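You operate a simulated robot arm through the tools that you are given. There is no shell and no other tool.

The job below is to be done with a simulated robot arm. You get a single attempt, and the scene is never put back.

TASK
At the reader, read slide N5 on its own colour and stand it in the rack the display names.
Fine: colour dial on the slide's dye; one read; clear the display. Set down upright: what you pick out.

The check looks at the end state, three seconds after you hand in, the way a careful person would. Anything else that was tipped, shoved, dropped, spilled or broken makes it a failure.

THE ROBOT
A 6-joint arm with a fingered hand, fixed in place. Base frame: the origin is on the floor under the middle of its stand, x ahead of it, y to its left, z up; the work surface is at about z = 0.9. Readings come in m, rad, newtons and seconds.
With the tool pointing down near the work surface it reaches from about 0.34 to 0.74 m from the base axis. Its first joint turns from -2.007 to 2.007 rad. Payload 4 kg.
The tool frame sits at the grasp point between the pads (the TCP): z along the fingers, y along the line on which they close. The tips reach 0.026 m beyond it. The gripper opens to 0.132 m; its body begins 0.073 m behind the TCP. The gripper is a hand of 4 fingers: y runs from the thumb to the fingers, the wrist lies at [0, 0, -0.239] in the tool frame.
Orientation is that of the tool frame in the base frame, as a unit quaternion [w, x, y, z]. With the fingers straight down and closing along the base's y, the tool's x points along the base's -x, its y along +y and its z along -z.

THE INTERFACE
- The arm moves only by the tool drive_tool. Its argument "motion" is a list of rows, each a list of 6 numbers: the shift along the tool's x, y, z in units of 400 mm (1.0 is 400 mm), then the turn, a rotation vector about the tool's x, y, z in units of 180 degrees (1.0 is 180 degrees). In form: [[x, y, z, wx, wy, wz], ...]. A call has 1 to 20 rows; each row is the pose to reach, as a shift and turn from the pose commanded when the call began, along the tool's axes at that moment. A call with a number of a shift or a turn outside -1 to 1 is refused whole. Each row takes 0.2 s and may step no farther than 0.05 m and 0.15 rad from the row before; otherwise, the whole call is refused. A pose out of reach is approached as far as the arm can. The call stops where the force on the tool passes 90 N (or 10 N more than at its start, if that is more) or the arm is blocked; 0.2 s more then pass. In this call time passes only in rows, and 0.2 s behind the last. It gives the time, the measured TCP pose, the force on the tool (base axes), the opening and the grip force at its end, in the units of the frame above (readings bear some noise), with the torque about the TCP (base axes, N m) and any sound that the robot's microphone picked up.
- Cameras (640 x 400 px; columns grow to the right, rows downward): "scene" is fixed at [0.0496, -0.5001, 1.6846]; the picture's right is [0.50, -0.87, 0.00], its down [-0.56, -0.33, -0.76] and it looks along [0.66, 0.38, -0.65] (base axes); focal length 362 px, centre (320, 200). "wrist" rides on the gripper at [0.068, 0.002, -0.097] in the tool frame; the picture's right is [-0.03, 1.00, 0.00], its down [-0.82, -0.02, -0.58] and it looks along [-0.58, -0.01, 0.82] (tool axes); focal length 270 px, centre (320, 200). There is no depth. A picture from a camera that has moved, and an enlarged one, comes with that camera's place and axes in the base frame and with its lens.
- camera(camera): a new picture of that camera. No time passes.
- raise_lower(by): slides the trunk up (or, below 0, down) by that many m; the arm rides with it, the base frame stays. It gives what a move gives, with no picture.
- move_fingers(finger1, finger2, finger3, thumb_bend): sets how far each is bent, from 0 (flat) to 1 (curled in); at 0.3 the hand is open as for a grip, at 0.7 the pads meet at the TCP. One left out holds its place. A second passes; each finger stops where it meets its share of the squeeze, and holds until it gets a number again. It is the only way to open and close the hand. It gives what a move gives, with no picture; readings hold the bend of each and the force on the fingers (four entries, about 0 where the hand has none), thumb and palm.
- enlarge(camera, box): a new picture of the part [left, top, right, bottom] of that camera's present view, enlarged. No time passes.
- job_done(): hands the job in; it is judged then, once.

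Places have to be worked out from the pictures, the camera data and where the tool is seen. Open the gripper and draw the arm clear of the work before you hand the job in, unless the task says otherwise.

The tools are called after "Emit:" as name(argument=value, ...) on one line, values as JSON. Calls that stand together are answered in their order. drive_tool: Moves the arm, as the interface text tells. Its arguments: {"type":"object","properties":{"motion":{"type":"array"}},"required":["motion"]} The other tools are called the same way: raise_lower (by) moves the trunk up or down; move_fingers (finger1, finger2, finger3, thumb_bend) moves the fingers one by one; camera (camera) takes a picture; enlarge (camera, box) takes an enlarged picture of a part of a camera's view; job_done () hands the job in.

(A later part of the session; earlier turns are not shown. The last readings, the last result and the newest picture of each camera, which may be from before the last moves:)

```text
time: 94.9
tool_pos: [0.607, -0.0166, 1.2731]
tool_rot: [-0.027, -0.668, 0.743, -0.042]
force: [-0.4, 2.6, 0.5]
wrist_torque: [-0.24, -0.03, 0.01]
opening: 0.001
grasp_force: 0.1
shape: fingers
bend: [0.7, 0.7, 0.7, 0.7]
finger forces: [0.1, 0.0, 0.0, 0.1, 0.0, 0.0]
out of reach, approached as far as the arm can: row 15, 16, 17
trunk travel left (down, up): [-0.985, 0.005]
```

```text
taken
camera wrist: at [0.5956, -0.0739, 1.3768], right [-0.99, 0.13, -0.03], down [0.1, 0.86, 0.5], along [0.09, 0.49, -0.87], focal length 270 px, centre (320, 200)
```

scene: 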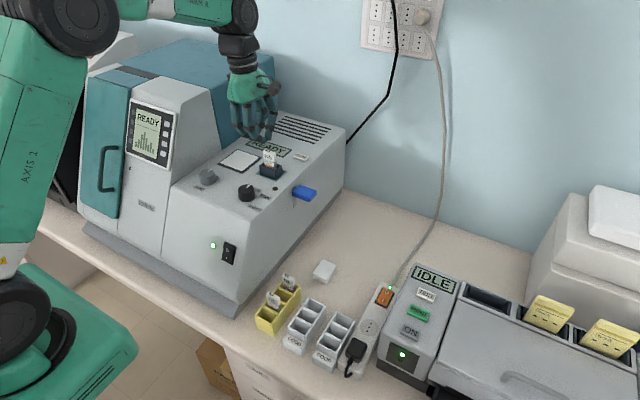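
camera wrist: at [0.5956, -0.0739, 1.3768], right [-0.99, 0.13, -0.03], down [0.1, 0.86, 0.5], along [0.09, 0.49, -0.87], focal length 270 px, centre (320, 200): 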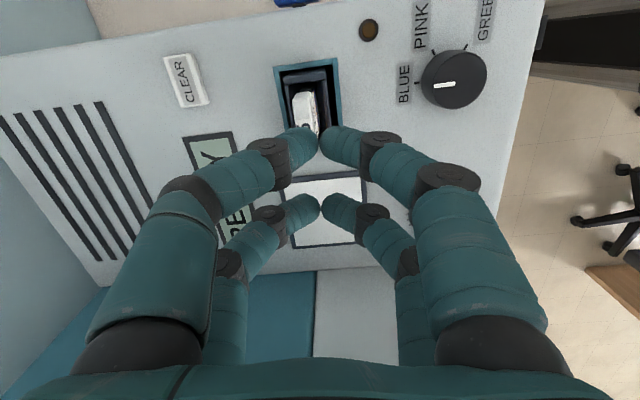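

The yaw limit was hit and the arm drifted over the panel (no damage visible; N5 still stands). I move up and back toward −y while reducing the yaw to about 60°.

Emit:
drive_tool(motion=[[0.05, -0.007, -0.06, -0.0049, -0.0094, 0.044], [0.13, -0.019, -0.0975, -0.0097, -0.0189, 0.0879], [0.2163, -0.0306, -0.0975, -0.0146, -0.0283, 0.1319]])

Emit:
camera(camera="scene")

Emit:
camera(camera="wrist")

```text
time: 95.7
tool_pos: [0.6099, -0.1104, 1.3203]
tool_rot: [0.001, -0.5, 0.866, 0.005]
force: [-0.1, 0.2, 0.8]
wrist_torque: [0.01, 0.0, 0.04]
opening: 0.001
grasp_force: 0.1
shape: fingers
bend: [0.7, 0.7, 0.7, 0.7]
finger forces: [0.1, 0.1, 0.0, 0.0, 0.0, 0.1]
trunk travel left (down, up): [-0.985, 0.005]
```

```text
taken
```

scene: 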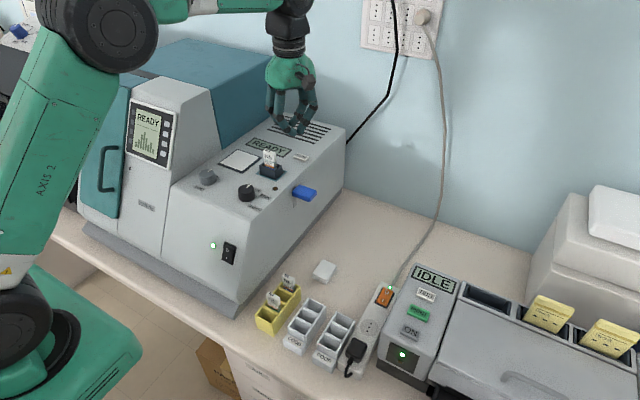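

```text
taken
camera wrist: at [0.5741, -0.1682, 1.4184], right [-0.85, 0.52, 0.01], down [0.43, 0.69, 0.58], along [0.3, 0.5, -0.81], focal length 270 px, centre (320, 200)
```

wrist: 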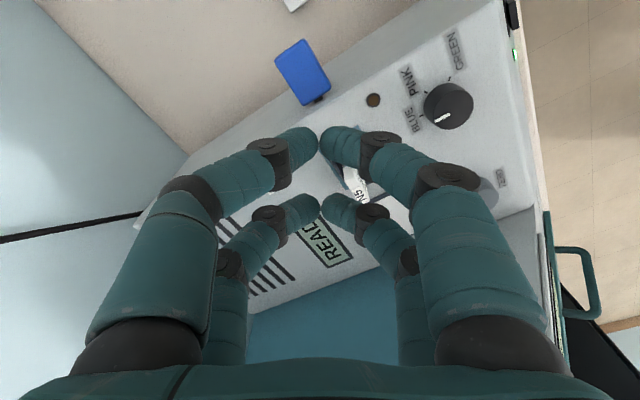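

Good, back in control with the hand yawed 60°. I zoom on the lever to place the press accurately.

Emit:
enlarge(camera="wrist", box=[250, 20, 390, 120])

Emit:
enlarge(camera="scene", box=[250, 140, 340, 230])

```text
4.00 times, centred on (320, 70) of wrist
camera zoom: at [0.5741, -0.1682, 1.4184], right [-0.85, 0.52, 0.01], down [0.43, 0.69, 0.58], along [0.3, 0.5, -0.81], focal length 1081 px, centre (320, 720)
```

zoom: 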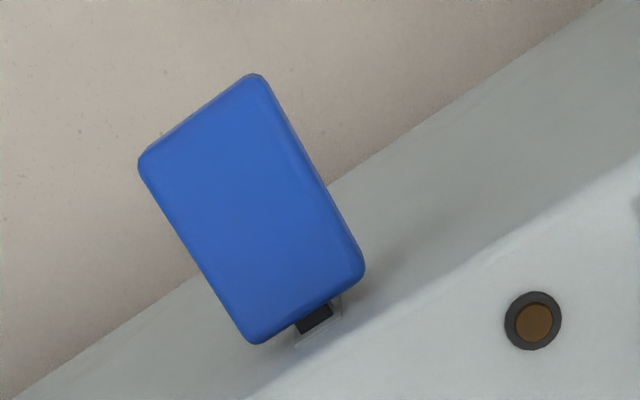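

```text
4.44 times, centred on (295, 185) of scene
camera zoom: at [0.0496, -0.5001, 1.6846], right [0.5, -0.87, 0.0], down [-0.56, -0.33, -0.76], along [0.66, 0.38, -0.65], focal length 1611 px, centre (431, 267)
```

zoom: 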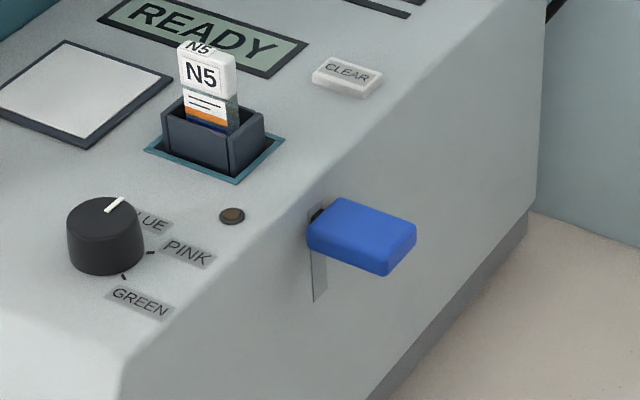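

The paddle spans x 0.596–0.630, y −0.156…−0.108, top z≈1.136. With the wide hand, the cleanest press is with one open finger from outside: I turn back to yaw 0 and move so that finger2 will be over the paddle with the hand entirely outside the reader.

Emit:
drive_tool(motion=[[0.057, -0.02, 0, 0, 0, 0.0417], [0.114, -0.041, 0.02, 0, 0, 0.0833], [0.17, -0.061, 0.05, 0, 0, 0.125], [0.227, -0.082, 0.08, 0, 0, 0.1667], [0.227, -0.082, 0.1, 0, 0, 0.2083], [0.227, -0.082, 0.125, 0, 0, 0.25], [0.227, -0.082, 0.125, 0, 0, 0.2917], [0.227, -0.082, 0.125, 0, 0, 0.3333]])

Emit:
move_fingers(finger1=0.3, finger2=0.3, finger3=0.3, thumb_bend=0.3)

Emit:
camera(camera="wrist")

Emit:
enlarge(camera="scene", box=[240, 110, 380, 230])

```text
time: 97.5
tool_pos: [0.5927, -0.2073, 1.2706]
tool_rot: [-0.002, 0.001, 1.0, 0.004]
force: [0.3, -0.2, 0.0]
wrist_torque: [-0.01, -0.01, -0.03]
opening: 0.0011
grasp_force: 0.0
shape: fingers
bend: [0.7, 0.7, 0.7, 0.7]
finger forces: [0.1, 0.0, 0.1, 0.0, 0.1, 0.1]
trunk travel left (down, up): [-0.985, 0.005]
```

```text
time: 98.5
tool_pos: [0.5932, -0.2069, 1.2703]
tool_rot: [-0.001, 0.001, 1.0, 0.004]
force: [0.5, -0.4, -0.3]
wrist_torque: [0.01, 0.02, 0.02]
opening: 0.1321
grasp_force: 0.1
shape: fingers
bend: [0.3, 0.3, 0.3, 0.3]
finger forces: [0.0, 0.1, 0.0, 0.0, 0.0, 0.1]
trunk travel left (down, up): [-0.985, 0.005]
```

```text
taken
camera wrist: at [0.5239, -0.2046, 1.3679], right [0.02, 1.0, 0.01], down [0.82, -0.03, 0.58], along [0.58, -0.01, -0.82], focal length 270 px, centre (320, 200)
```

wrist: 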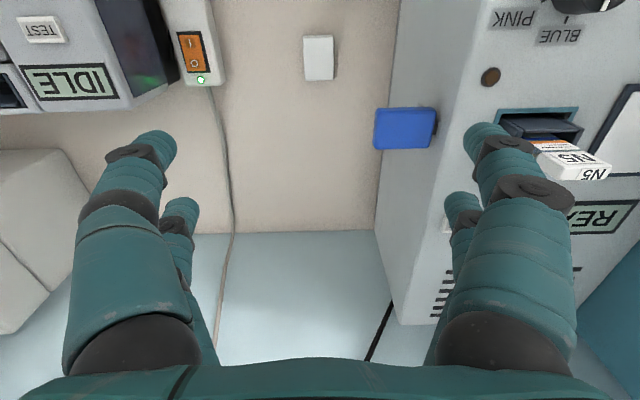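

```text
3.33 times, centred on (310, 170) of scene
camera zoom: at [0.0496, -0.5001, 1.6846], right [0.5, -0.87, 0.0], down [-0.56, -0.33, -0.76], along [0.66, 0.38, -0.65], focal length 1208 px, centre (353, 300)
```

zoom: 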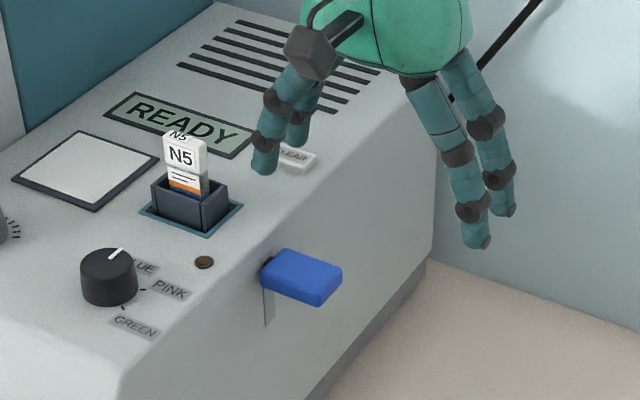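

Finger2's tip is above the paddle centre, and the whole hand is clear of the reader. I descend towards the lever.

Emit:
drive_tool(motion=[[-0.003, -0.006, 0.08, 0, 0, 0], [-0.003, -0.006, 0.16, 0, 0, 0], [-0.003, -0.006, 0.24, 0, 0, 0]])

Emit:
camera(camera="wrist")

Emit:
enlarge(camera="scene", box=[240, 130, 360, 230])

```text
time: 99.3
tool_pos: [0.5959, -0.2073, 1.1732]
tool_rot: [-0.002, 0.0, 1.0, 0.005]
force: [1.3, -0.2, 0.3]
wrist_torque: [0.01, 0.03, -0.01]
opening: 0.1326
grasp_force: 0.1
shape: fingers
bend: [0.3, 0.3, 0.3, 0.3]
finger forces: [0.0, 0.0, 0.1, 0.0, 0.1, 0.0]
trunk travel left (down, up): [-0.985, 0.005]
```

```text
taken
camera wrist: at [0.5263, -0.2051, 1.2701], right [0.02, 1.0, 0.01], down [0.82, -0.03, 0.58], along [0.58, -0.01, -0.82], focal length 270 px, centre (320, 200)
```

wrist: 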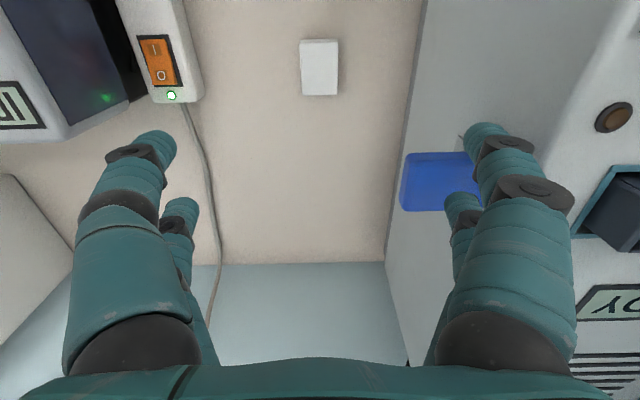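

```text
4.00 times, centred on (300, 180) of scene
camera zoom: at [0.0496, -0.5001, 1.6846], right [0.5, -0.87, 0.0], down [-0.56, -0.33, -0.76], along [0.66, 0.38, -0.65], focal length 1450 px, centre (400, 280)
```

zoom: 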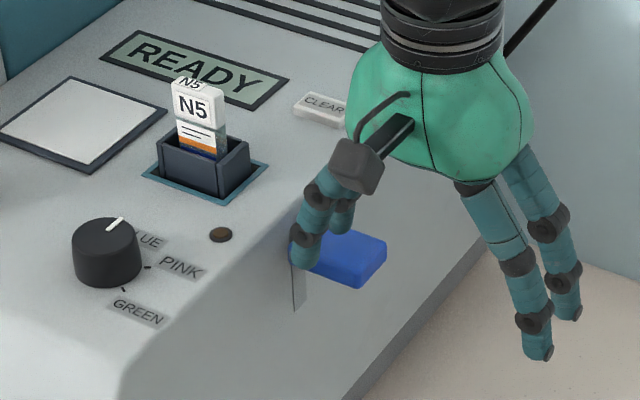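

Finger2 is over the paddle, finger1 passes beside it. I press down in steps, checking the display.

Emit:
drive_tool(motion=[[0, 0, 0.02, 0, 0, 0], [0, 0, 0.04, 0, 0, 0], [0, 0, 0.06, 0, 0, 0]])

Emit:
enlarge(camera="scene", box=[240, 130, 360, 230])

```text
time: 100.1
tool_pos: [0.5928, -0.2067, 1.1488]
tool_rot: [-0.002, -0.001, 1.0, 0.004]
force: [0.2, -0.5, 2.7]
wrist_torque: [0.17, -0.03, -0.03]
opening: 0.1325
grasp_force: 1.4
shape: fingers
bend: [0.3, 0.3, 0.3, 0.3]
finger forces: [0.0, 2.4, 0.1, 0.1, 0.1, 0.1]
trunk travel left (down, up): [-0.985, 0.005]
```

```text
4.00 times, centred on (300, 180) of scene
camera zoom: at [0.0496, -0.5001, 1.6846], right [0.5, -0.87, 0.0], down [-0.56, -0.33, -0.76], along [0.66, 0.38, -0.65], focal length 1450 px, centre (400, 280)
```

zoom: 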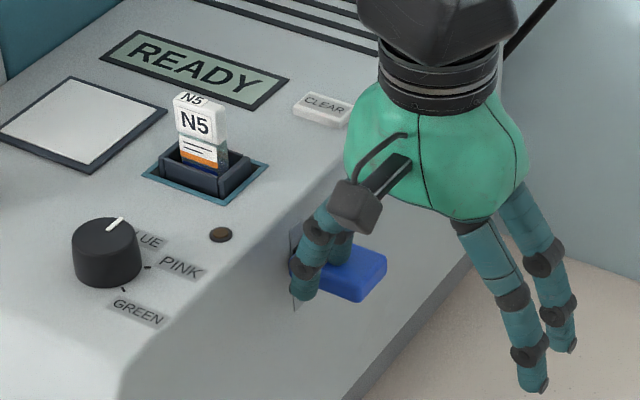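

The lever moves (2.4 N) and the well with N5 sinks. I continue pressing.

Emit:
drive_tool(motion=[[0, 0, 0.02, 0, 0, 0], [0, 0, 0.04, 0, 0, 0]])

Emit:
enlarge(camera="scene", box=[240, 130, 360, 230])

```text
time: 100.7
tool_pos: [0.5925, -0.2076, 1.1343]
tool_rot: [-0.001, 0.0, 1.0, 0.005]
force: [0.7, -1.6, 4.7]
wrist_torque: [0.25, -0.13, -0.06]
opening: 0.1326
grasp_force: 2.1
shape: fingers
bend: [0.3, 0.3, 0.3, 0.3]
finger forces: [0.0, 4.3, 0.1, 0.1, 0.1, 0.1]
trunk travel left (down, up): [-0.985, 0.005]
```

```text
4.00 times, centred on (300, 180) of scene
camera zoom: at [0.0496, -0.5001, 1.6846], right [0.5, -0.87, 0.0], down [-0.56, -0.33, -0.76], along [0.66, 0.38, -0.65], focal length 1450 px, centre (400, 280)
```

zoom: 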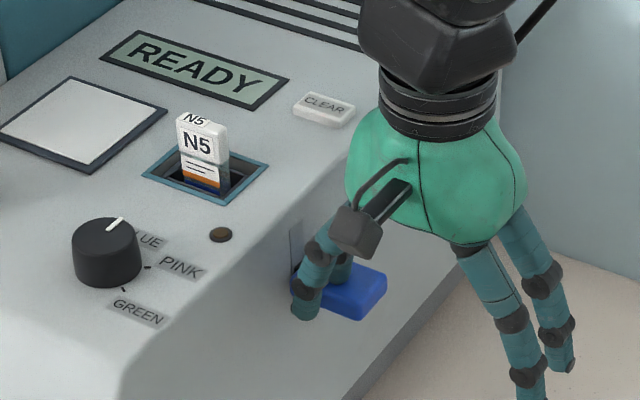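

Well is now inside the reader; still READY. I press further.

Emit:
drive_tool(motion=[[0, 0, 0.015, 0, 0, 0], [0, 0, 0.03, 0, 0, 0]])

Emit:
enlarge(camera="scene", box=[240, 130, 360, 230])

```text
time: 101.3
tool_pos: [0.5917, -0.2077, 1.1225]
tool_rot: [-0.001, -0.001, 1.0, 0.004]
force: [2.0, -1.2, 6.0]
wrist_torque: [0.36, -0.16, -0.18]
opening: 0.1326
grasp_force: 2.9
shape: fingers
bend: [0.3, 0.3, 0.3, 0.3]
finger forces: [0.0, 5.6, 0.0, 0.1, 0.1, 0.1]
trunk travel left (down, up): [-0.985, 0.005]
```

```text
4.00 times, centred on (300, 180) of scene
camera zoom: at [0.0496, -0.5001, 1.6846], right [0.5, -0.87, 0.0], down [-0.56, -0.33, -0.76], along [0.66, 0.38, -0.65], focal length 1450 px, centre (400, 280)
```

zoom: 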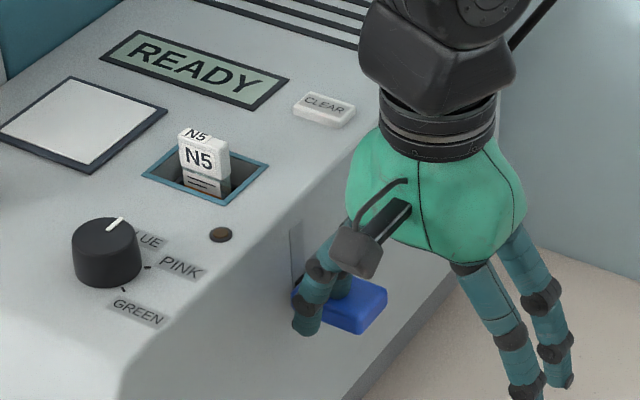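

Emit:
drive_tool(motion=[[0, 0, 0.0125, 0, 0, 0], [0, 0, 0.025, 0, 0, 0]])

Emit:
enlarge(camera="scene", box=[240, 130, 360, 230])

```text
time: 101.9
tool_pos: [0.5924, -0.2089, 1.1125]
tool_rot: [0.0, 0.0, 1.0, 0.004]
force: [1.7, -4.8, 11.4]
wrist_torque: [0.9, -0.24, -0.18]
opening: 0.1326
grasp_force: 6.1
shape: fingers
bend: [0.3, 0.3, 0.3, 0.3]
finger forces: [0.1, 12.4, 0.1, 0.0, 0.1, 0.1]
trunk travel left (down, up): [-0.985, 0.005]
```

```text
4.00 times, centred on (300, 180) of scene
camera zoom: at [0.0496, -0.5001, 1.6846], right [0.5, -0.87, 0.0], down [-0.56, -0.33, -0.76], along [0.66, 0.38, -0.65], focal length 1450 px, centre (400, 280)
```

zoom: 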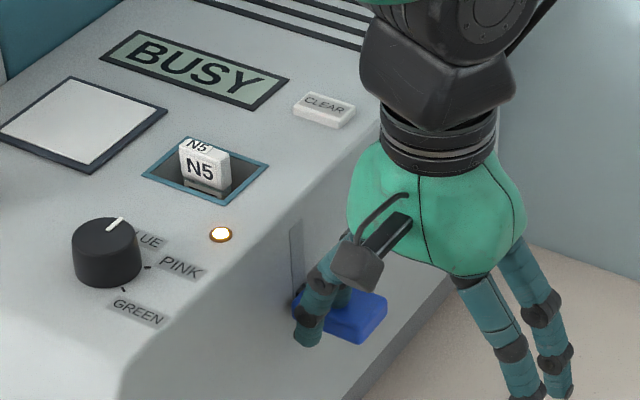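

The display shows BUSY and the lamp is lit: the read of N5 on BLUE is running. I lift the finger straight off the lever.

Emit:
drive_tool(motion=[[0, 0, -0.08, 0, 0, 0], [0, 0, -0.18, 0, 0, 0], [0, 0, -0.28, 0, 0, 0], [0, 0, -0.36, 0, 0, 0]])

Emit:
enlarge(camera="scene", box=[200, 90, 360, 220])

```text
time: 102.9
tool_pos: [0.5934, -0.2075, 1.2542]
tool_rot: [-0.002, 0.0, 1.0, 0.004]
force: [-0.2, 0.1, -0.2]
wrist_torque: [0.01, -0.01, -0.02]
opening: 0.1323
grasp_force: 0.1
shape: fingers
bend: [0.3, 0.3, 0.3, 0.3]
finger forces: [0.0, 0.1, 0.1, 0.0, 0.1, 0.0]
trunk travel left (down, up): [-0.985, 0.005]
```

```text
3.08 times, centred on (280, 155) of scene
camera zoom: at [0.0496, -0.5001, 1.6846], right [0.5, -0.87, 0.0], down [-0.56, -0.33, -0.76], along [0.66, 0.38, -0.65], focal length 1115 px, centre (443, 338)
```

zoom: 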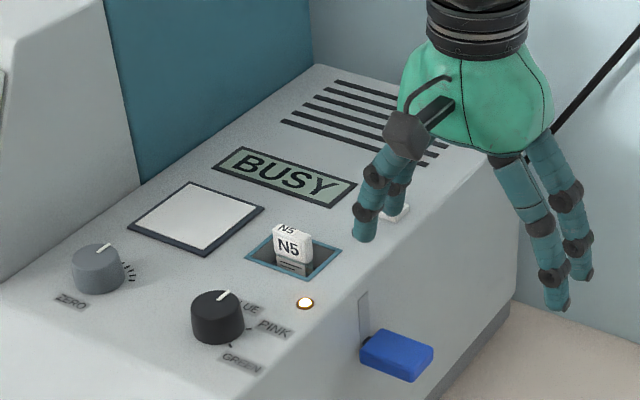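

Still BUSY. I let time pass while narrowing the hand for the next pick-up, then read the display.

Emit:
move_fingers(finger1=0.5, finger2=0.5, finger3=0.5, thumb_bend=0.5)

Emit:
move_fingers(finger1=0.5)

Emit:
move_fingers(finger1=0.5)

Emit:
enlarge(camera="scene", box=[110, 80, 350, 220])

```text
time: 103.9
tool_pos: [0.5924, -0.2084, 1.2543]
tool_rot: [0.0, 0.0, 1.0, 0.005]
force: [0.7, -0.3, -0.2]
wrist_torque: [0.0, -0.01, 0.02]
opening: 0.0664
grasp_force: 0.0
shape: fingers
bend: [0.5, 0.5, 0.5, 0.5]
finger forces: [0.0, 0.0, 0.0, 0.0, 0.0, 0.0]
trunk travel left (down, up): [-0.985, 0.005]
```

```text
time: 104.9
tool_pos: [0.5932, -0.209, 1.2548]
tool_rot: [-0.002, 0.0, 1.0, 0.004]
force: [-0.3, -0.7, 0.7]
wrist_torque: [0.0, 0.01, -0.01]
opening: 0.0666
grasp_force: 0.1
shape: fingers
bend: [0.5, 0.5, 0.5, 0.5]
finger forces: [0.0, 0.1, 0.0, 0.0, 0.0, 0.0]
trunk travel left (down, up): [-0.985, 0.005]
```

```text
time: 105.9
tool_pos: [0.5925, -0.2087, 1.2546]
tool_rot: [-0.001, 0.0, 1.0, 0.005]
force: [0.6, 0.5, -0.3]
wrist_torque: [-0.02, -0.03, 0.03]
opening: 0.0666
grasp_force: 0.0
shape: fingers
bend: [0.5, 0.5, 0.5, 0.5]
finger forces: [0.0, 0.1, 0.0, 0.1, 0.0, 0.1]
trunk travel left (down, up): [-0.985, 0.005]
```

```text
2.67 times, centred on (230, 150) of scene
camera zoom: at [0.0496, -0.5001, 1.6846], right [0.5, -0.87, 0.0], down [-0.56, -0.33, -0.76], along [0.66, 0.38, -0.65], focal length 967 px, centre (560, 333)
```

zoom: 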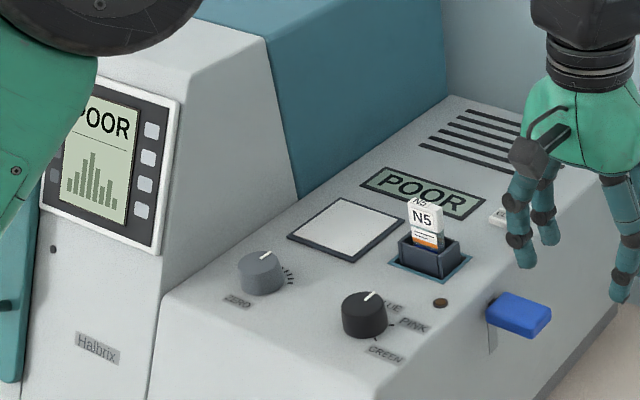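

The result reads POOR, and the well and lever have come back up. I verify with a close-up.

Emit:
enlarge(camera="scene", box=[240, 120, 330, 200])

Emit:
camera(camera="wrist")

```text
5.00 times, centred on (285, 160) of scene
camera zoom: at [0.0496, -0.5001, 1.6846], right [0.5, -0.87, 0.0], down [-0.56, -0.33, -0.76], along [0.66, 0.38, -0.65], focal length 1812 px, centre (495, 400)
```

zoom: 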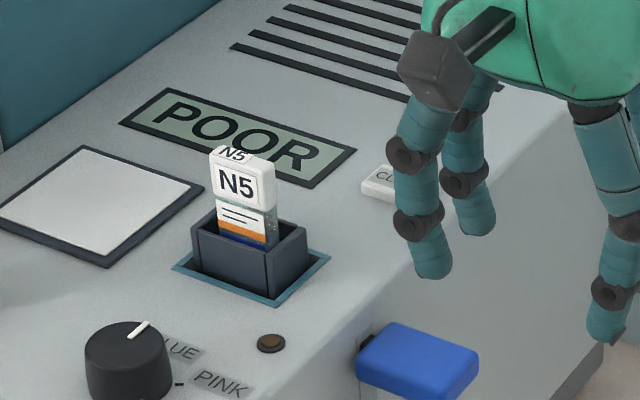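

```text
taken
camera wrist: at [0.5243, -0.2064, 1.352], right [0.02, 1.0, 0.01], down [0.82, -0.03, 0.58], along [0.58, -0.01, -0.82], focal length 270 px, centre (320, 200)
```

wrist: 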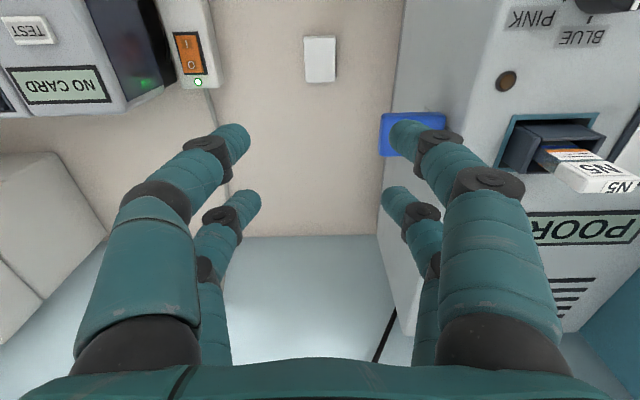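

The read is POOR. I clear the display next, with the same closed-finger press that worked before: close the fingers, go around beside the slide and stop above CLEAR.

Emit:
move_fingers(finger1=0.7, finger2=0.7, finger3=0.7, thumb_bend=0.7)

Emit:
drive_tool(motion=[[-0.07, 0, -0.015, 0, 0, 0], [-0.14, 0, -0.015, 0, 0, 0], [-0.22, 0, -0.015, 0, 0, 0], [-0.22, 0.09, -0.015, 0, 0, 0], [-0.22, 0.18, -0.015, 0, 0, 0], [-0.22, 0.27, -0.015, 0, 0, 0], [-0.22, 0.357, -0.015, 0, 0, 0]])

Emit:
camera(camera="wrist")

Emit:
camera(camera="scene")

```text
time: 106.9
tool_pos: [0.593, -0.2066, 1.2553]
tool_rot: [0.0, 0.0, 1.0, 0.004]
force: [-0.1, -0.2, -0.2]
wrist_torque: [0.01, 0.02, -0.01]
opening: 0.0017
grasp_force: 0.0
shape: fingers
bend: [0.7, 0.7, 0.7, 0.7]
finger forces: [0.0, 0.1, 0.0, 0.0, 0.0, 0.0]
trunk travel left (down, up): [-0.985, 0.005]
```

```text
time: 108.5
tool_pos: [0.6833, -0.0641, 1.2651]
tool_rot: [-0.001, -0.001, 1.0, 0.005]
force: [0.7, -0.2, 0.4]
wrist_torque: [-0.02, 0.01, -0.02]
opening: 0.0015
grasp_force: 0.1
shape: fingers
bend: [0.7, 0.7, 0.7, 0.7]
finger forces: [0.0, 0.0, 0.0, 0.0, 0.0, 0.0]
trunk travel left (down, up): [-0.985, 0.005]
```

```text
taken
camera wrist: at [0.6152, -0.0615, 1.3628], right [0.02, 1.0, 0.01], down [0.82, -0.03, 0.57], along [0.57, -0.01, -0.82], focal length 270 px, centre (320, 200)
```

wrist: 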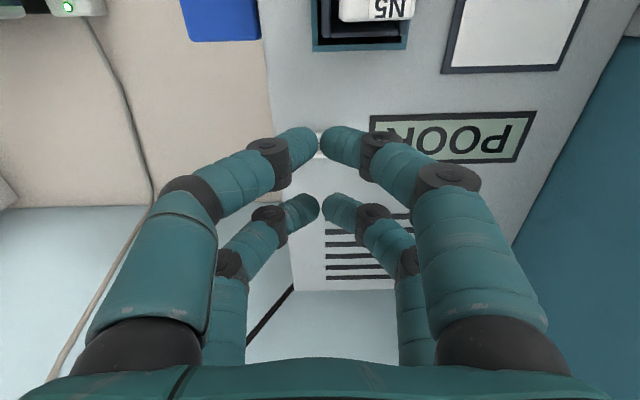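

```text
taken
```

scene: 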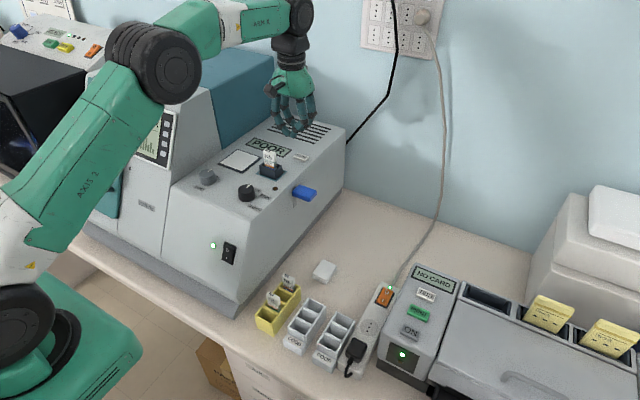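

Aligned with the earlier press point. I descend and press CLEAR gently.

Emit:
drive_tool(motion=[[0.0065, -0.004, 0.06, 0, 0, 0], [0.0065, -0.004, 0.12, 0, 0, 0], [0.0065, -0.004, 0.165, 0, 0, 0], [0.0065, -0.004, 0.182, 0, 0, 0], [0.0065, -0.004, 0.191, 0, 0, 0], [0.0065, -0.004, 0.199, 0, 0, 0]])

Emit:
camera(camera="wrist")

```text
time: 109.9
tool_pos: [0.6787, -0.0669, 1.1833]
tool_rot: [0.001, 0.0, 1.0, 0.003]
force: [1.6, 0.6, 8.5]
wrist_torque: [0.0, -0.17, -0.02]
opening: 0.0017
grasp_force: 3.8
shape: fingers
bend: [0.7, 0.7, 0.7, 0.7]
finger forces: [0.0, 4.1, 4.5, 0.1, 0.0, 0.0]
trunk travel left (down, up): [-0.985, 0.005]
heard: click
```

```text
taken
camera wrist: at [0.6095, -0.0647, 1.2813], right [0.02, 1.0, 0.01], down [0.82, -0.03, 0.58], along [0.58, -0.01, -0.82], focal length 270 px, centre (320, 200)
```

wrist: 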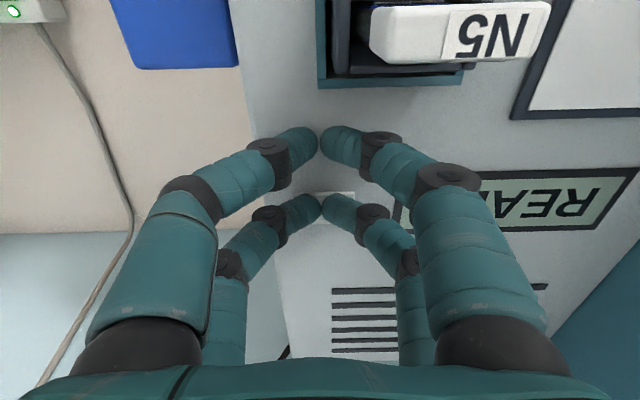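

Click heard, display back to READY. I rise and move back above N5 in the well, opening the fingers to the pick-up width.

Emit:
drive_tool(motion=[[0, 0, -0.08, 0, 0, 0], [0, 0, -0.18, 0, 0, 0], [0, 0, -0.27, 0, 0, 0], [0.05, 0.02, -0.32, 0, 0, 0], [0.13, 0.05, -0.35, 0, 0, 0], [0.21, 0.077, -0.35, 0, 0, 0]])

Emit:
move_fingers(finger1=0.5, finger2=0.5, finger3=0.5, thumb_bend=0.5)

Emit:
camera(camera="wrist")

Emit:
enlarge(camera="scene", box=[200, 90, 350, 210])

```text
time: 111.3
tool_pos: [0.5937, -0.0355, 1.3254]
tool_rot: [-0.001, 0.0, 1.0, 0.004]
force: [0.1, 0.9, -0.7]
wrist_torque: [0.05, -0.02, -0.01]
opening: 0.0013
grasp_force: 0.1
shape: fingers
bend: [0.7, 0.7, 0.7, 0.7]
finger forces: [0.1, 0.0, 0.0, 0.0, 0.0, 0.1]
trunk travel left (down, up): [-0.985, 0.005]
```

```text
time: 112.3
tool_pos: [0.5968, -0.0363, 1.3248]
tool_rot: [-0.002, 0.0, 1.0, 0.005]
force: [-0.7, 0.3, 0.3]
wrist_torque: [0.01, 0.01, 0.04]
opening: 0.0651
grasp_force: 0.0
shape: fingers
bend: [0.5, 0.5, 0.5, 0.5]
finger forces: [0.1, 0.1, 0.1, 0.0, 0.1, 0.0]
trunk travel left (down, up): [-0.985, 0.005]
```

```text
taken
camera wrist: at [0.5267, -0.0342, 1.4209], right [0.02, 1.0, 0.01], down [0.82, -0.03, 0.58], along [0.58, -0.01, -0.82], focal length 270 px, centre (320, 200)
```

wrist: 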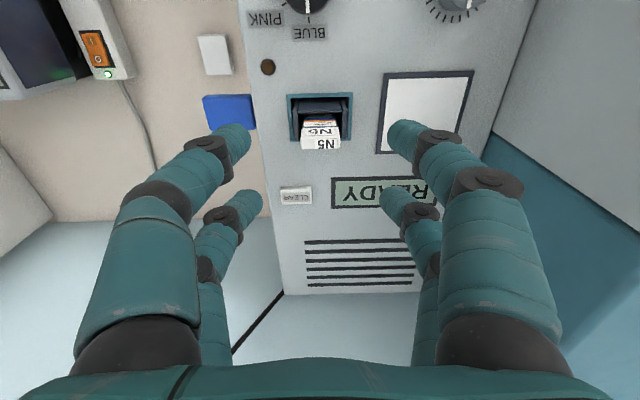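

```text
3.33 times, centred on (275, 150) of scene
camera zoom: at [0.0496, -0.5001, 1.6846], right [0.5, -0.87, 0.0], down [-0.56, -0.33, -0.76], along [0.66, 0.38, -0.65], focal length 1208 px, centre (470, 367)
```

zoom: 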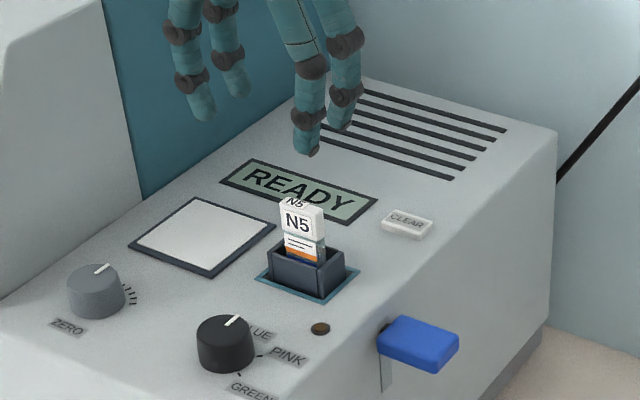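

The display reads READY. I measure N5's cap in the well.

Emit:
enlarge(camera="wrist", box=[270, 80, 370, 180])

Emit:
enlarge(camera="scene", box=[250, 130, 310, 190])

```text
4.00 times, centred on (320, 130) of wrist
camera zoom: at [0.5267, -0.0342, 1.4209], right [0.02, 1.0, 0.01], down [0.82, -0.03, 0.58], along [0.58, -0.01, -0.82], focal length 1081 px, centre (320, 480)
```

zoom: 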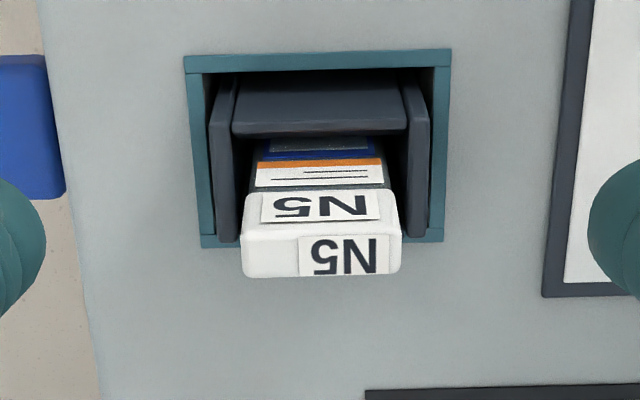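

```text
6.67 times, centred on (280, 160) of scene
camera zoom: at [0.0496, -0.5001, 1.6846], right [0.5, -0.87, 0.0], down [-0.56, -0.33, -0.76], along [0.66, 0.38, -0.65], focal length 2416 px, centre (587, 467)
```

zoom: 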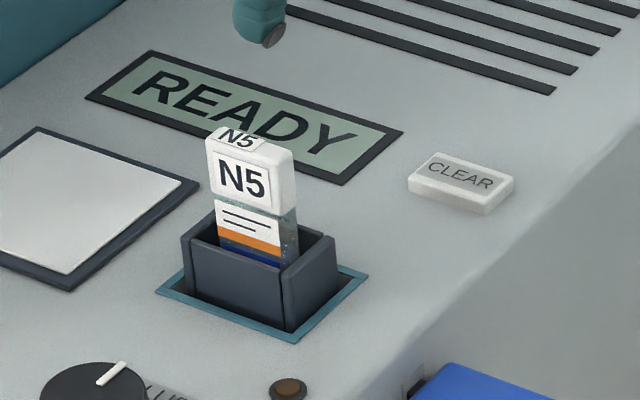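

N5's cap is at (0.6167, −0.0347), top z≈1.213. I descend over it with the finger2/finger3 pair.

Emit:
drive_tool(motion=[[-0.0058, 0.0038, 0.07, 0, 0, 0], [-0.0058, 0.0038, 0.14, 0, 0, 0], [-0.0058, 0.0038, 0.2, 0, 0, 0], [-0.0058, 0.0038, 0.24, 0, 0, 0], [-0.0058, 0.0038, 0.27, 0, 0, 0]])

Emit:
enlarge(camera="wrist", box=[220, 130, 420, 275])

```text
time: 113.5
tool_pos: [0.5952, -0.0349, 1.2159]
tool_rot: [-0.002, 0.0, 1.0, 0.004]
force: [-0.2, -1.2, -0.3]
wrist_torque: [0.01, 0.04, 0.01]
opening: 0.0653
grasp_force: 0.1
shape: fingers
bend: [0.5, 0.5, 0.5, 0.5]
finger forces: [0.0, 0.1, 0.0, 0.0, 0.0, 0.0]
trunk travel left (down, up): [-0.985, 0.005]
```

```text
2.76 times, centred on (320, 202) of wrist
camera zoom: at [0.5274, -0.033, 1.3125], right [0.02, 1.0, 0.01], down [0.82, -0.03, 0.57], along [0.57, -0.01, -0.82], focal length 746 px, centre (320, 193)
```

zoom: 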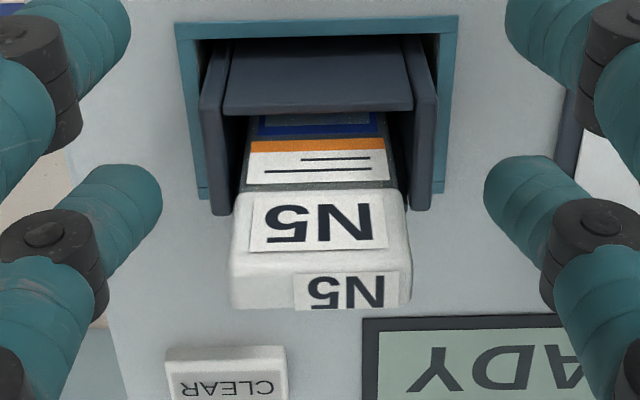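

Fine adjustment: 2 mm forward and 4 mm down, then close gently in steps.

Emit:
drive_tool(motion=[[-0.005, 0, 0.009, 0, 0, 0]])

Emit:
move_fingers(finger2=0.59, finger3=0.59)

Emit:
enlarge(camera="wrist", box=[220, 130, 420, 275])

```text
time: 113.9
tool_pos: [0.5976, -0.0352, 1.2122]
tool_rot: [-0.001, 0.001, 1.0, 0.004]
force: [0.7, -0.4, 0.7]
wrist_torque: [0.0, -0.03, 0.02]
opening: 0.0653
grasp_force: 0.1
shape: fingers
bend: [0.5, 0.5, 0.5, 0.5]
finger forces: [0.0, 0.0, 0.0, 0.0, 0.0, 0.1]
trunk travel left (down, up): [-0.985, 0.005]
```

```text
time: 114.9
tool_pos: [0.5987, -0.034, 1.2119]
tool_rot: [-0.001, 0.001, 1.0, 0.005]
force: [-1.1, 0.1, 0.0]
wrist_torque: [-0.02, -0.01, 0.01]
opening: 0.0653
grasp_force: 0.1
shape: fingers
bend: [0.5, 0.59, 0.59, 0.5]
finger forces: [0.0, 0.0, 0.0, 0.0, 0.1, 0.0]
trunk travel left (down, up): [-0.985, 0.005]
```

```text
2.76 times, centred on (320, 202) of wrist
camera zoom: at [0.5297, -0.0326, 1.3095], right [0.02, 1.0, 0.01], down [0.82, -0.03, 0.58], along [0.58, -0.01, -0.82], focal length 746 px, centre (320, 193)
```

zoom: 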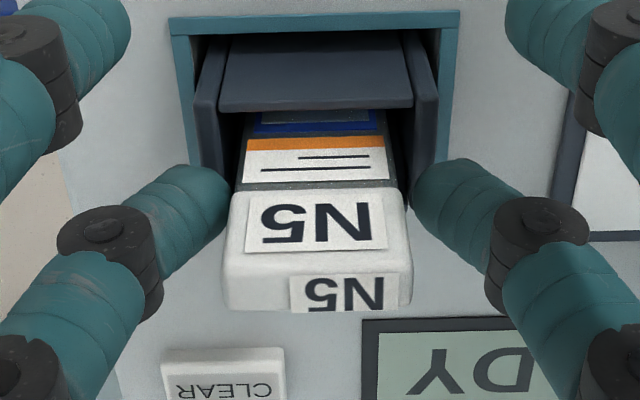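

Well aligned. I close further for a light, then moderate grip.

Emit:
move_fingers(finger2=0.612, finger3=0.612)

Emit:
move_fingers(finger2=0.63, finger3=0.63)

Emit:
enlarge(camera="wrist", box=[220, 130, 420, 275])

```text
time: 115.9
tool_pos: [0.5985, -0.0346, 1.2123]
tool_rot: [-0.001, 0.0, 1.0, 0.005]
force: [-0.2, 0.2, -0.7]
wrist_torque: [-0.03, -0.02, 0.01]
opening: 0.0654
grasp_force: 0.0
shape: fingers
bend: [0.5, 0.6, 0.6, 0.5]
finger forces: [0.0, 0.3, 0.4, 0.0, 0.1, 0.0]
trunk travel left (down, up): [-0.985, 0.005]
```

```text
time: 116.9
tool_pos: [0.5982, -0.0337, 1.2113]
tool_rot: [0.0, 0.0, 1.0, 0.005]
force: [0.2, -0.9, -0.7]
wrist_torque: [0.01, 0.03, -0.02]
opening: 0.0652
grasp_force: 1.6
shape: fingers
bend: [0.5, 0.61, 0.61, 0.5]
finger forces: [0.0, 1.5, 1.5, 0.0, 0.1, 0.0]
trunk travel left (down, up): [-0.985, 0.005]
```

```text
2.76 times, centred on (320, 202) of wrist
camera zoom: at [0.5298, -0.0326, 1.3094], right [0.02, 1.0, 0.01], down [0.82, -0.03, 0.58], along [0.58, -0.01, -0.82], focal length 746 px, centre (320, 193)
```

zoom: 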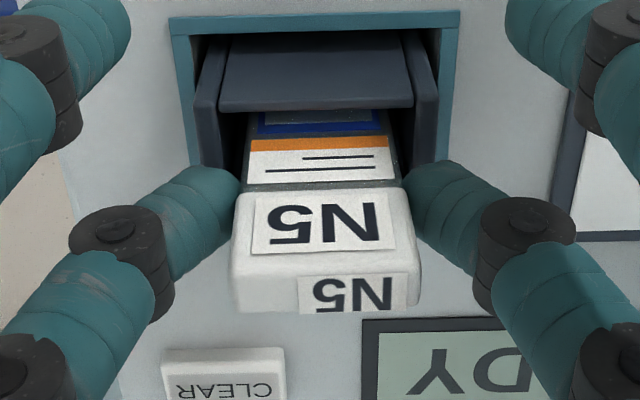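

Gripped at 1.5 N each. I lift slowly out of the well.

Emit:
drive_tool(motion=[[0, 0, -0.0125, 0, 0, 0], [0, 0, -0.025, 0, 0, 0], [0, 0, -0.0375, 0, 0, 0], [0, 0, -0.05, 0, 0, 0], [0, 0, -0.0625, 0, 0, 0], [0, 0, -0.075, 0, 0, 0], [0, 0, -0.0875, 0, 0, 0], [0, 0, -0.1, 0, 0, 0]])

Emit:
enlarge(camera="scene", box=[230, 90, 330, 190])

Emit:
enlarge(camera="wrist", box=[220, 110, 420, 265])

```text
time: 118.7
tool_pos: [0.5994, -0.0337, 1.2521]
tool_rot: [-0.001, 0.0, 1.0, 0.003]
force: [-0.4, 0.9, -0.1]
wrist_torque: [0.0, -0.01, 0.0]
opening: 0.0654
grasp_force: 1.8
shape: fingers
bend: [0.5, 0.61, 0.61, 0.5]
finger forces: [0.0, 1.5, 1.5, 0.1, 0.0, 0.0]
trunk travel left (down, up): [-0.985, 0.005]
```

```text
4.00 times, centred on (280, 140) of scene
camera zoom: at [0.0496, -0.5001, 1.6846], right [0.5, -0.87, 0.0], down [-0.56, -0.33, -0.76], along [0.66, 0.38, -0.65], focal length 1450 px, centre (480, 440)
```

zoom: 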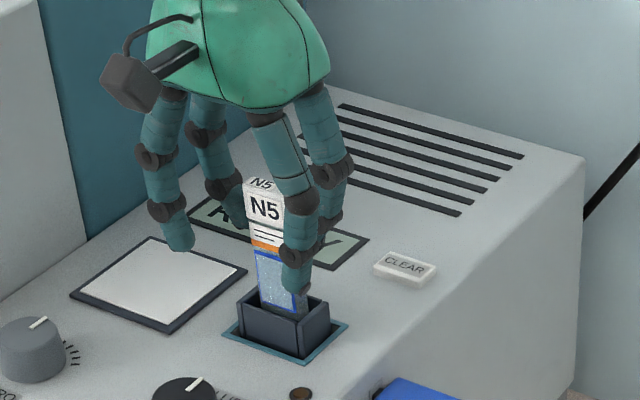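

```text
2.58 times, centred on (320, 188) of wrist
camera zoom: at [0.5301, -0.0325, 1.3494], right [0.02, 1.0, 0.01], down [0.82, -0.03, 0.58], along [0.58, -0.01, -0.82], focal length 698 px, centre (320, 232)
```

zoom: 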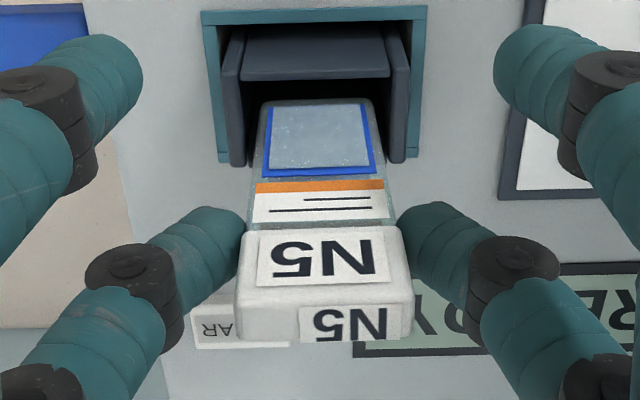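

Coming out smoothly. I lift the rest of the way and firm up the grip.

Emit:
drive_tool(motion=[[0, 0, -0.025, 0, 0, 0], [0, 0, -0.05, 0, 0, 0], [0, 0, -0.075, 0, 0, 0], [0, 0, -0.1, 0, 0, 0], [0, 0, -0.15, 0, 0, 0], [0, 0, -0.2, 0, 0, 0]])

Emit:
move_fingers(finger2=0.65, finger3=0.65)

Emit:
camera(camera="wrist")

Emit:
camera(camera="scene")

```text
time: 120.1
tool_pos: [0.6004, -0.0345, 1.3335]
tool_rot: [-0.002, -0.001, 1.0, 0.005]
force: [0.0, 0.1, -1.1]
wrist_torque: [0.02, -0.02, 0.01]
opening: 0.0653
grasp_force: 2.2
shape: fingers
bend: [0.5, 0.61, 0.61, 0.5]
finger forces: [0.1, 1.5, 1.5, 0.0, 0.1, 0.0]
trunk travel left (down, up): [-0.985, 0.005]
```

```text
time: 121.1
tool_pos: [0.6012, -0.0354, 1.3334]
tool_rot: [-0.001, 0.0, 1.0, 0.005]
force: [0.2, 0.0, -0.8]
wrist_torque: [0.02, -0.02, 0.0]
opening: 0.0653
grasp_force: 2.7
shape: fingers
bend: [0.5, 0.61, 0.61, 0.5]
finger forces: [0.0, 2.7, 2.8, 0.0, 0.0, 0.0]
trunk travel left (down, up): [-0.985, 0.005]
```

```text
taken
camera wrist: at [0.5319, -0.0332, 1.4307], right [0.02, 1.0, 0.01], down [0.82, -0.03, 0.58], along [0.58, -0.01, -0.82], focal length 270 px, centre (320, 200)
```

wrist: 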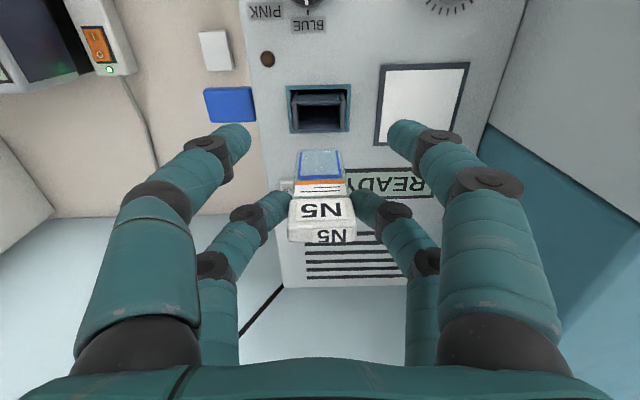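

```text
taken
```

scene: 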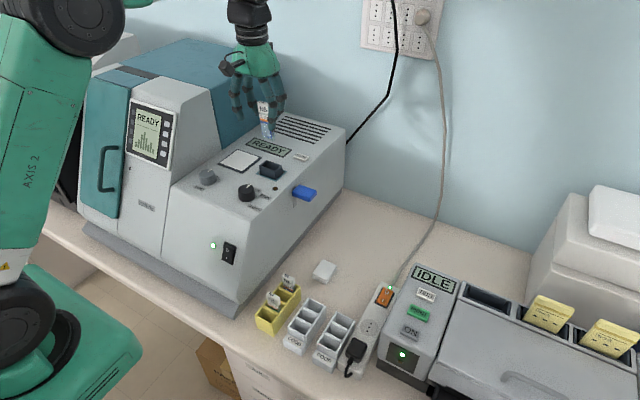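

N5 is out, both displays read READY and the printer is back to IDLE. I carry N5 at height over towards the POOR rack.

Emit:
drive_tool(motion=[[0.05, -0.06, 0, 0, 0, 0], [0.1, -0.12, 0, 0, 0, 0], [0.15, -0.19, 0, 0, 0, 0], [0.2, -0.26, 0, 0, 0, 0], [0.25, -0.33, 0, 0, 0, 0], [0.3, -0.4, 0, 0, 0, 0], [0.35, -0.47, 0, 0, 0, 0], [0.4, -0.53, 0, 0, 0, 0], [0.45, -0.59, 0, 0, 0, 0], [0.5, -0.65, 0, 0, 0, 0], [0.53, -0.69, 0, 0, 0, 0]])

Emit:
camera(camera="wrist")

Emit:
camera(camera="scene")

```text
time: 123.5
tool_pos: [0.3881, -0.3125, 1.3295]
tool_rot: [-0.002, -0.001, 1.0, 0.004]
force: [0.2, 0.3, -1.0]
wrist_torque: [-0.01, 0.0, 0.0]
opening: 0.0656
grasp_force: 2.6
shape: fingers
bend: [0.5, 0.61, 0.61, 0.5]
finger forces: [0.0, 2.7, 2.7, 0.1, 0.1, 0.1]
trunk travel left (down, up): [-0.985, 0.005]
```

```text
taken
camera wrist: at [0.3196, -0.3114, 1.427], right [0.02, 1.0, 0.01], down [0.82, -0.03, 0.58], along [0.58, -0.01, -0.82], focal length 270 px, centre (320, 200)
```

wrist: 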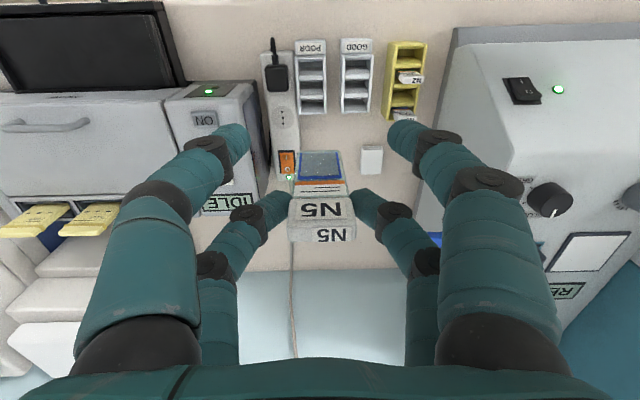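

```text
taken
```

scene: 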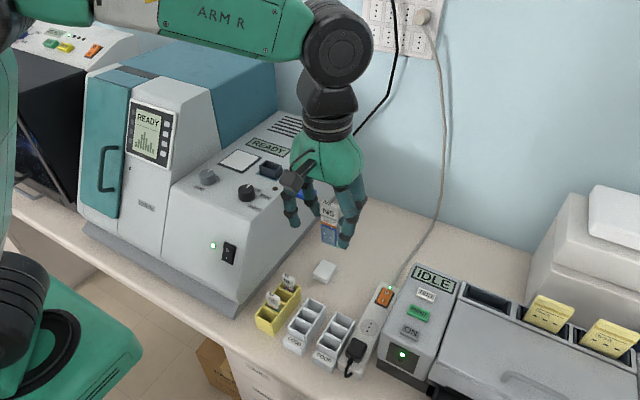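

I zoom on the POOR rack and its surroundings from both cameras to pick a slot.

Emit:
enlarge(camera="wrist", box=[250, 25, 390, 135])

Emit:
enlarge(camera="scene", box=[270, 280, 410, 390])

```text
3.64 times, centred on (320, 80) of wrist
camera zoom: at [0.3196, -0.3114, 1.427], right [0.02, 1.0, 0.01], down [0.82, -0.03, 0.58], along [0.58, -0.01, -0.82], focal length 983 px, centre (320, 636)
```

zoom: 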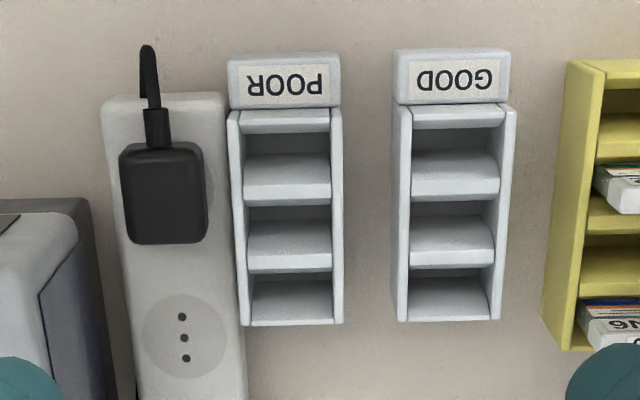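

```text
3.64 times, centred on (340, 335) of scene
camera zoom: at [0.0496, -0.5001, 1.6846], right [0.5, -0.87, 0.0], down [-0.56, -0.33, -0.76], along [0.66, 0.38, -0.65], focal length 1318 px, centre (247, -291)
```

zoom: 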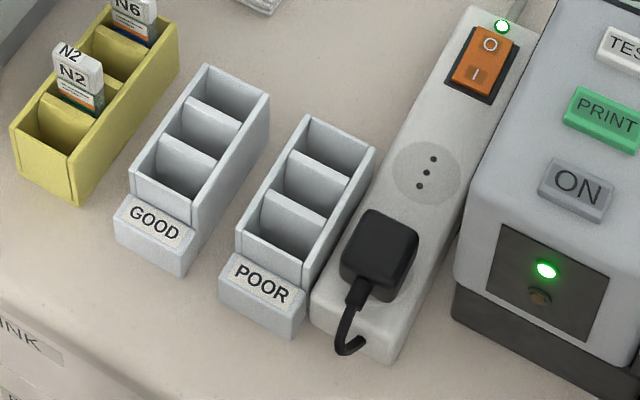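

POOR's slot centres come out at x≈0.399, 0.4275, 0.4565 with y≈−0.3235; the black adapter stands at x 0.39–0.43, y<−0.359, so the far slot is the safest. I close finger1/thumb to keep them clear and check how the slide hangs.

Emit:
move_fingers(finger1=0.66, thumb_bend=0.66)

Emit:
enlarge(camera="wrist", box=[260, 120, 380, 250])

```text
time: 124.5
tool_pos: [0.3886, -0.3131, 1.3304]
tool_rot: [-0.001, 0.0, 1.0, 0.004]
force: [-0.5, 0.6, -0.3]
wrist_torque: [-0.03, 0.03, -0.02]
opening: 0.0138
grasp_force: 2.7
shape: fingers
bend: [0.66, 0.61, 0.61, 0.66]
finger forces: [0.0, 2.7, 2.6, 0.0, 0.0, 0.1]
trunk travel left (down, up): [-0.985, 0.005]
```

```text
3.08 times, centred on (320, 185) of wrist
camera zoom: at [0.32, -0.3107, 1.4271], right [0.02, 1.0, 0.01], down [0.82, -0.03, 0.58], along [0.58, -0.01, -0.82], focal length 832 px, centre (320, 246)
```

zoom: 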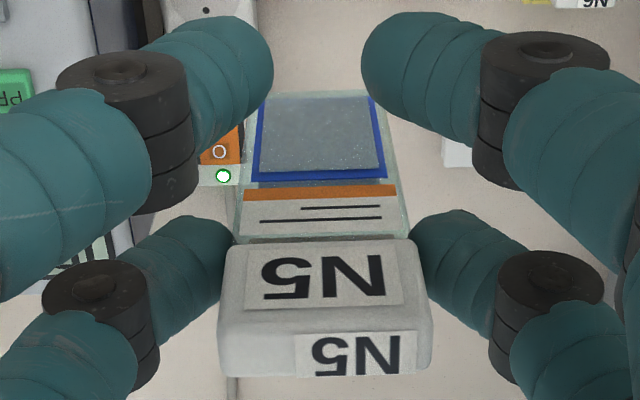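

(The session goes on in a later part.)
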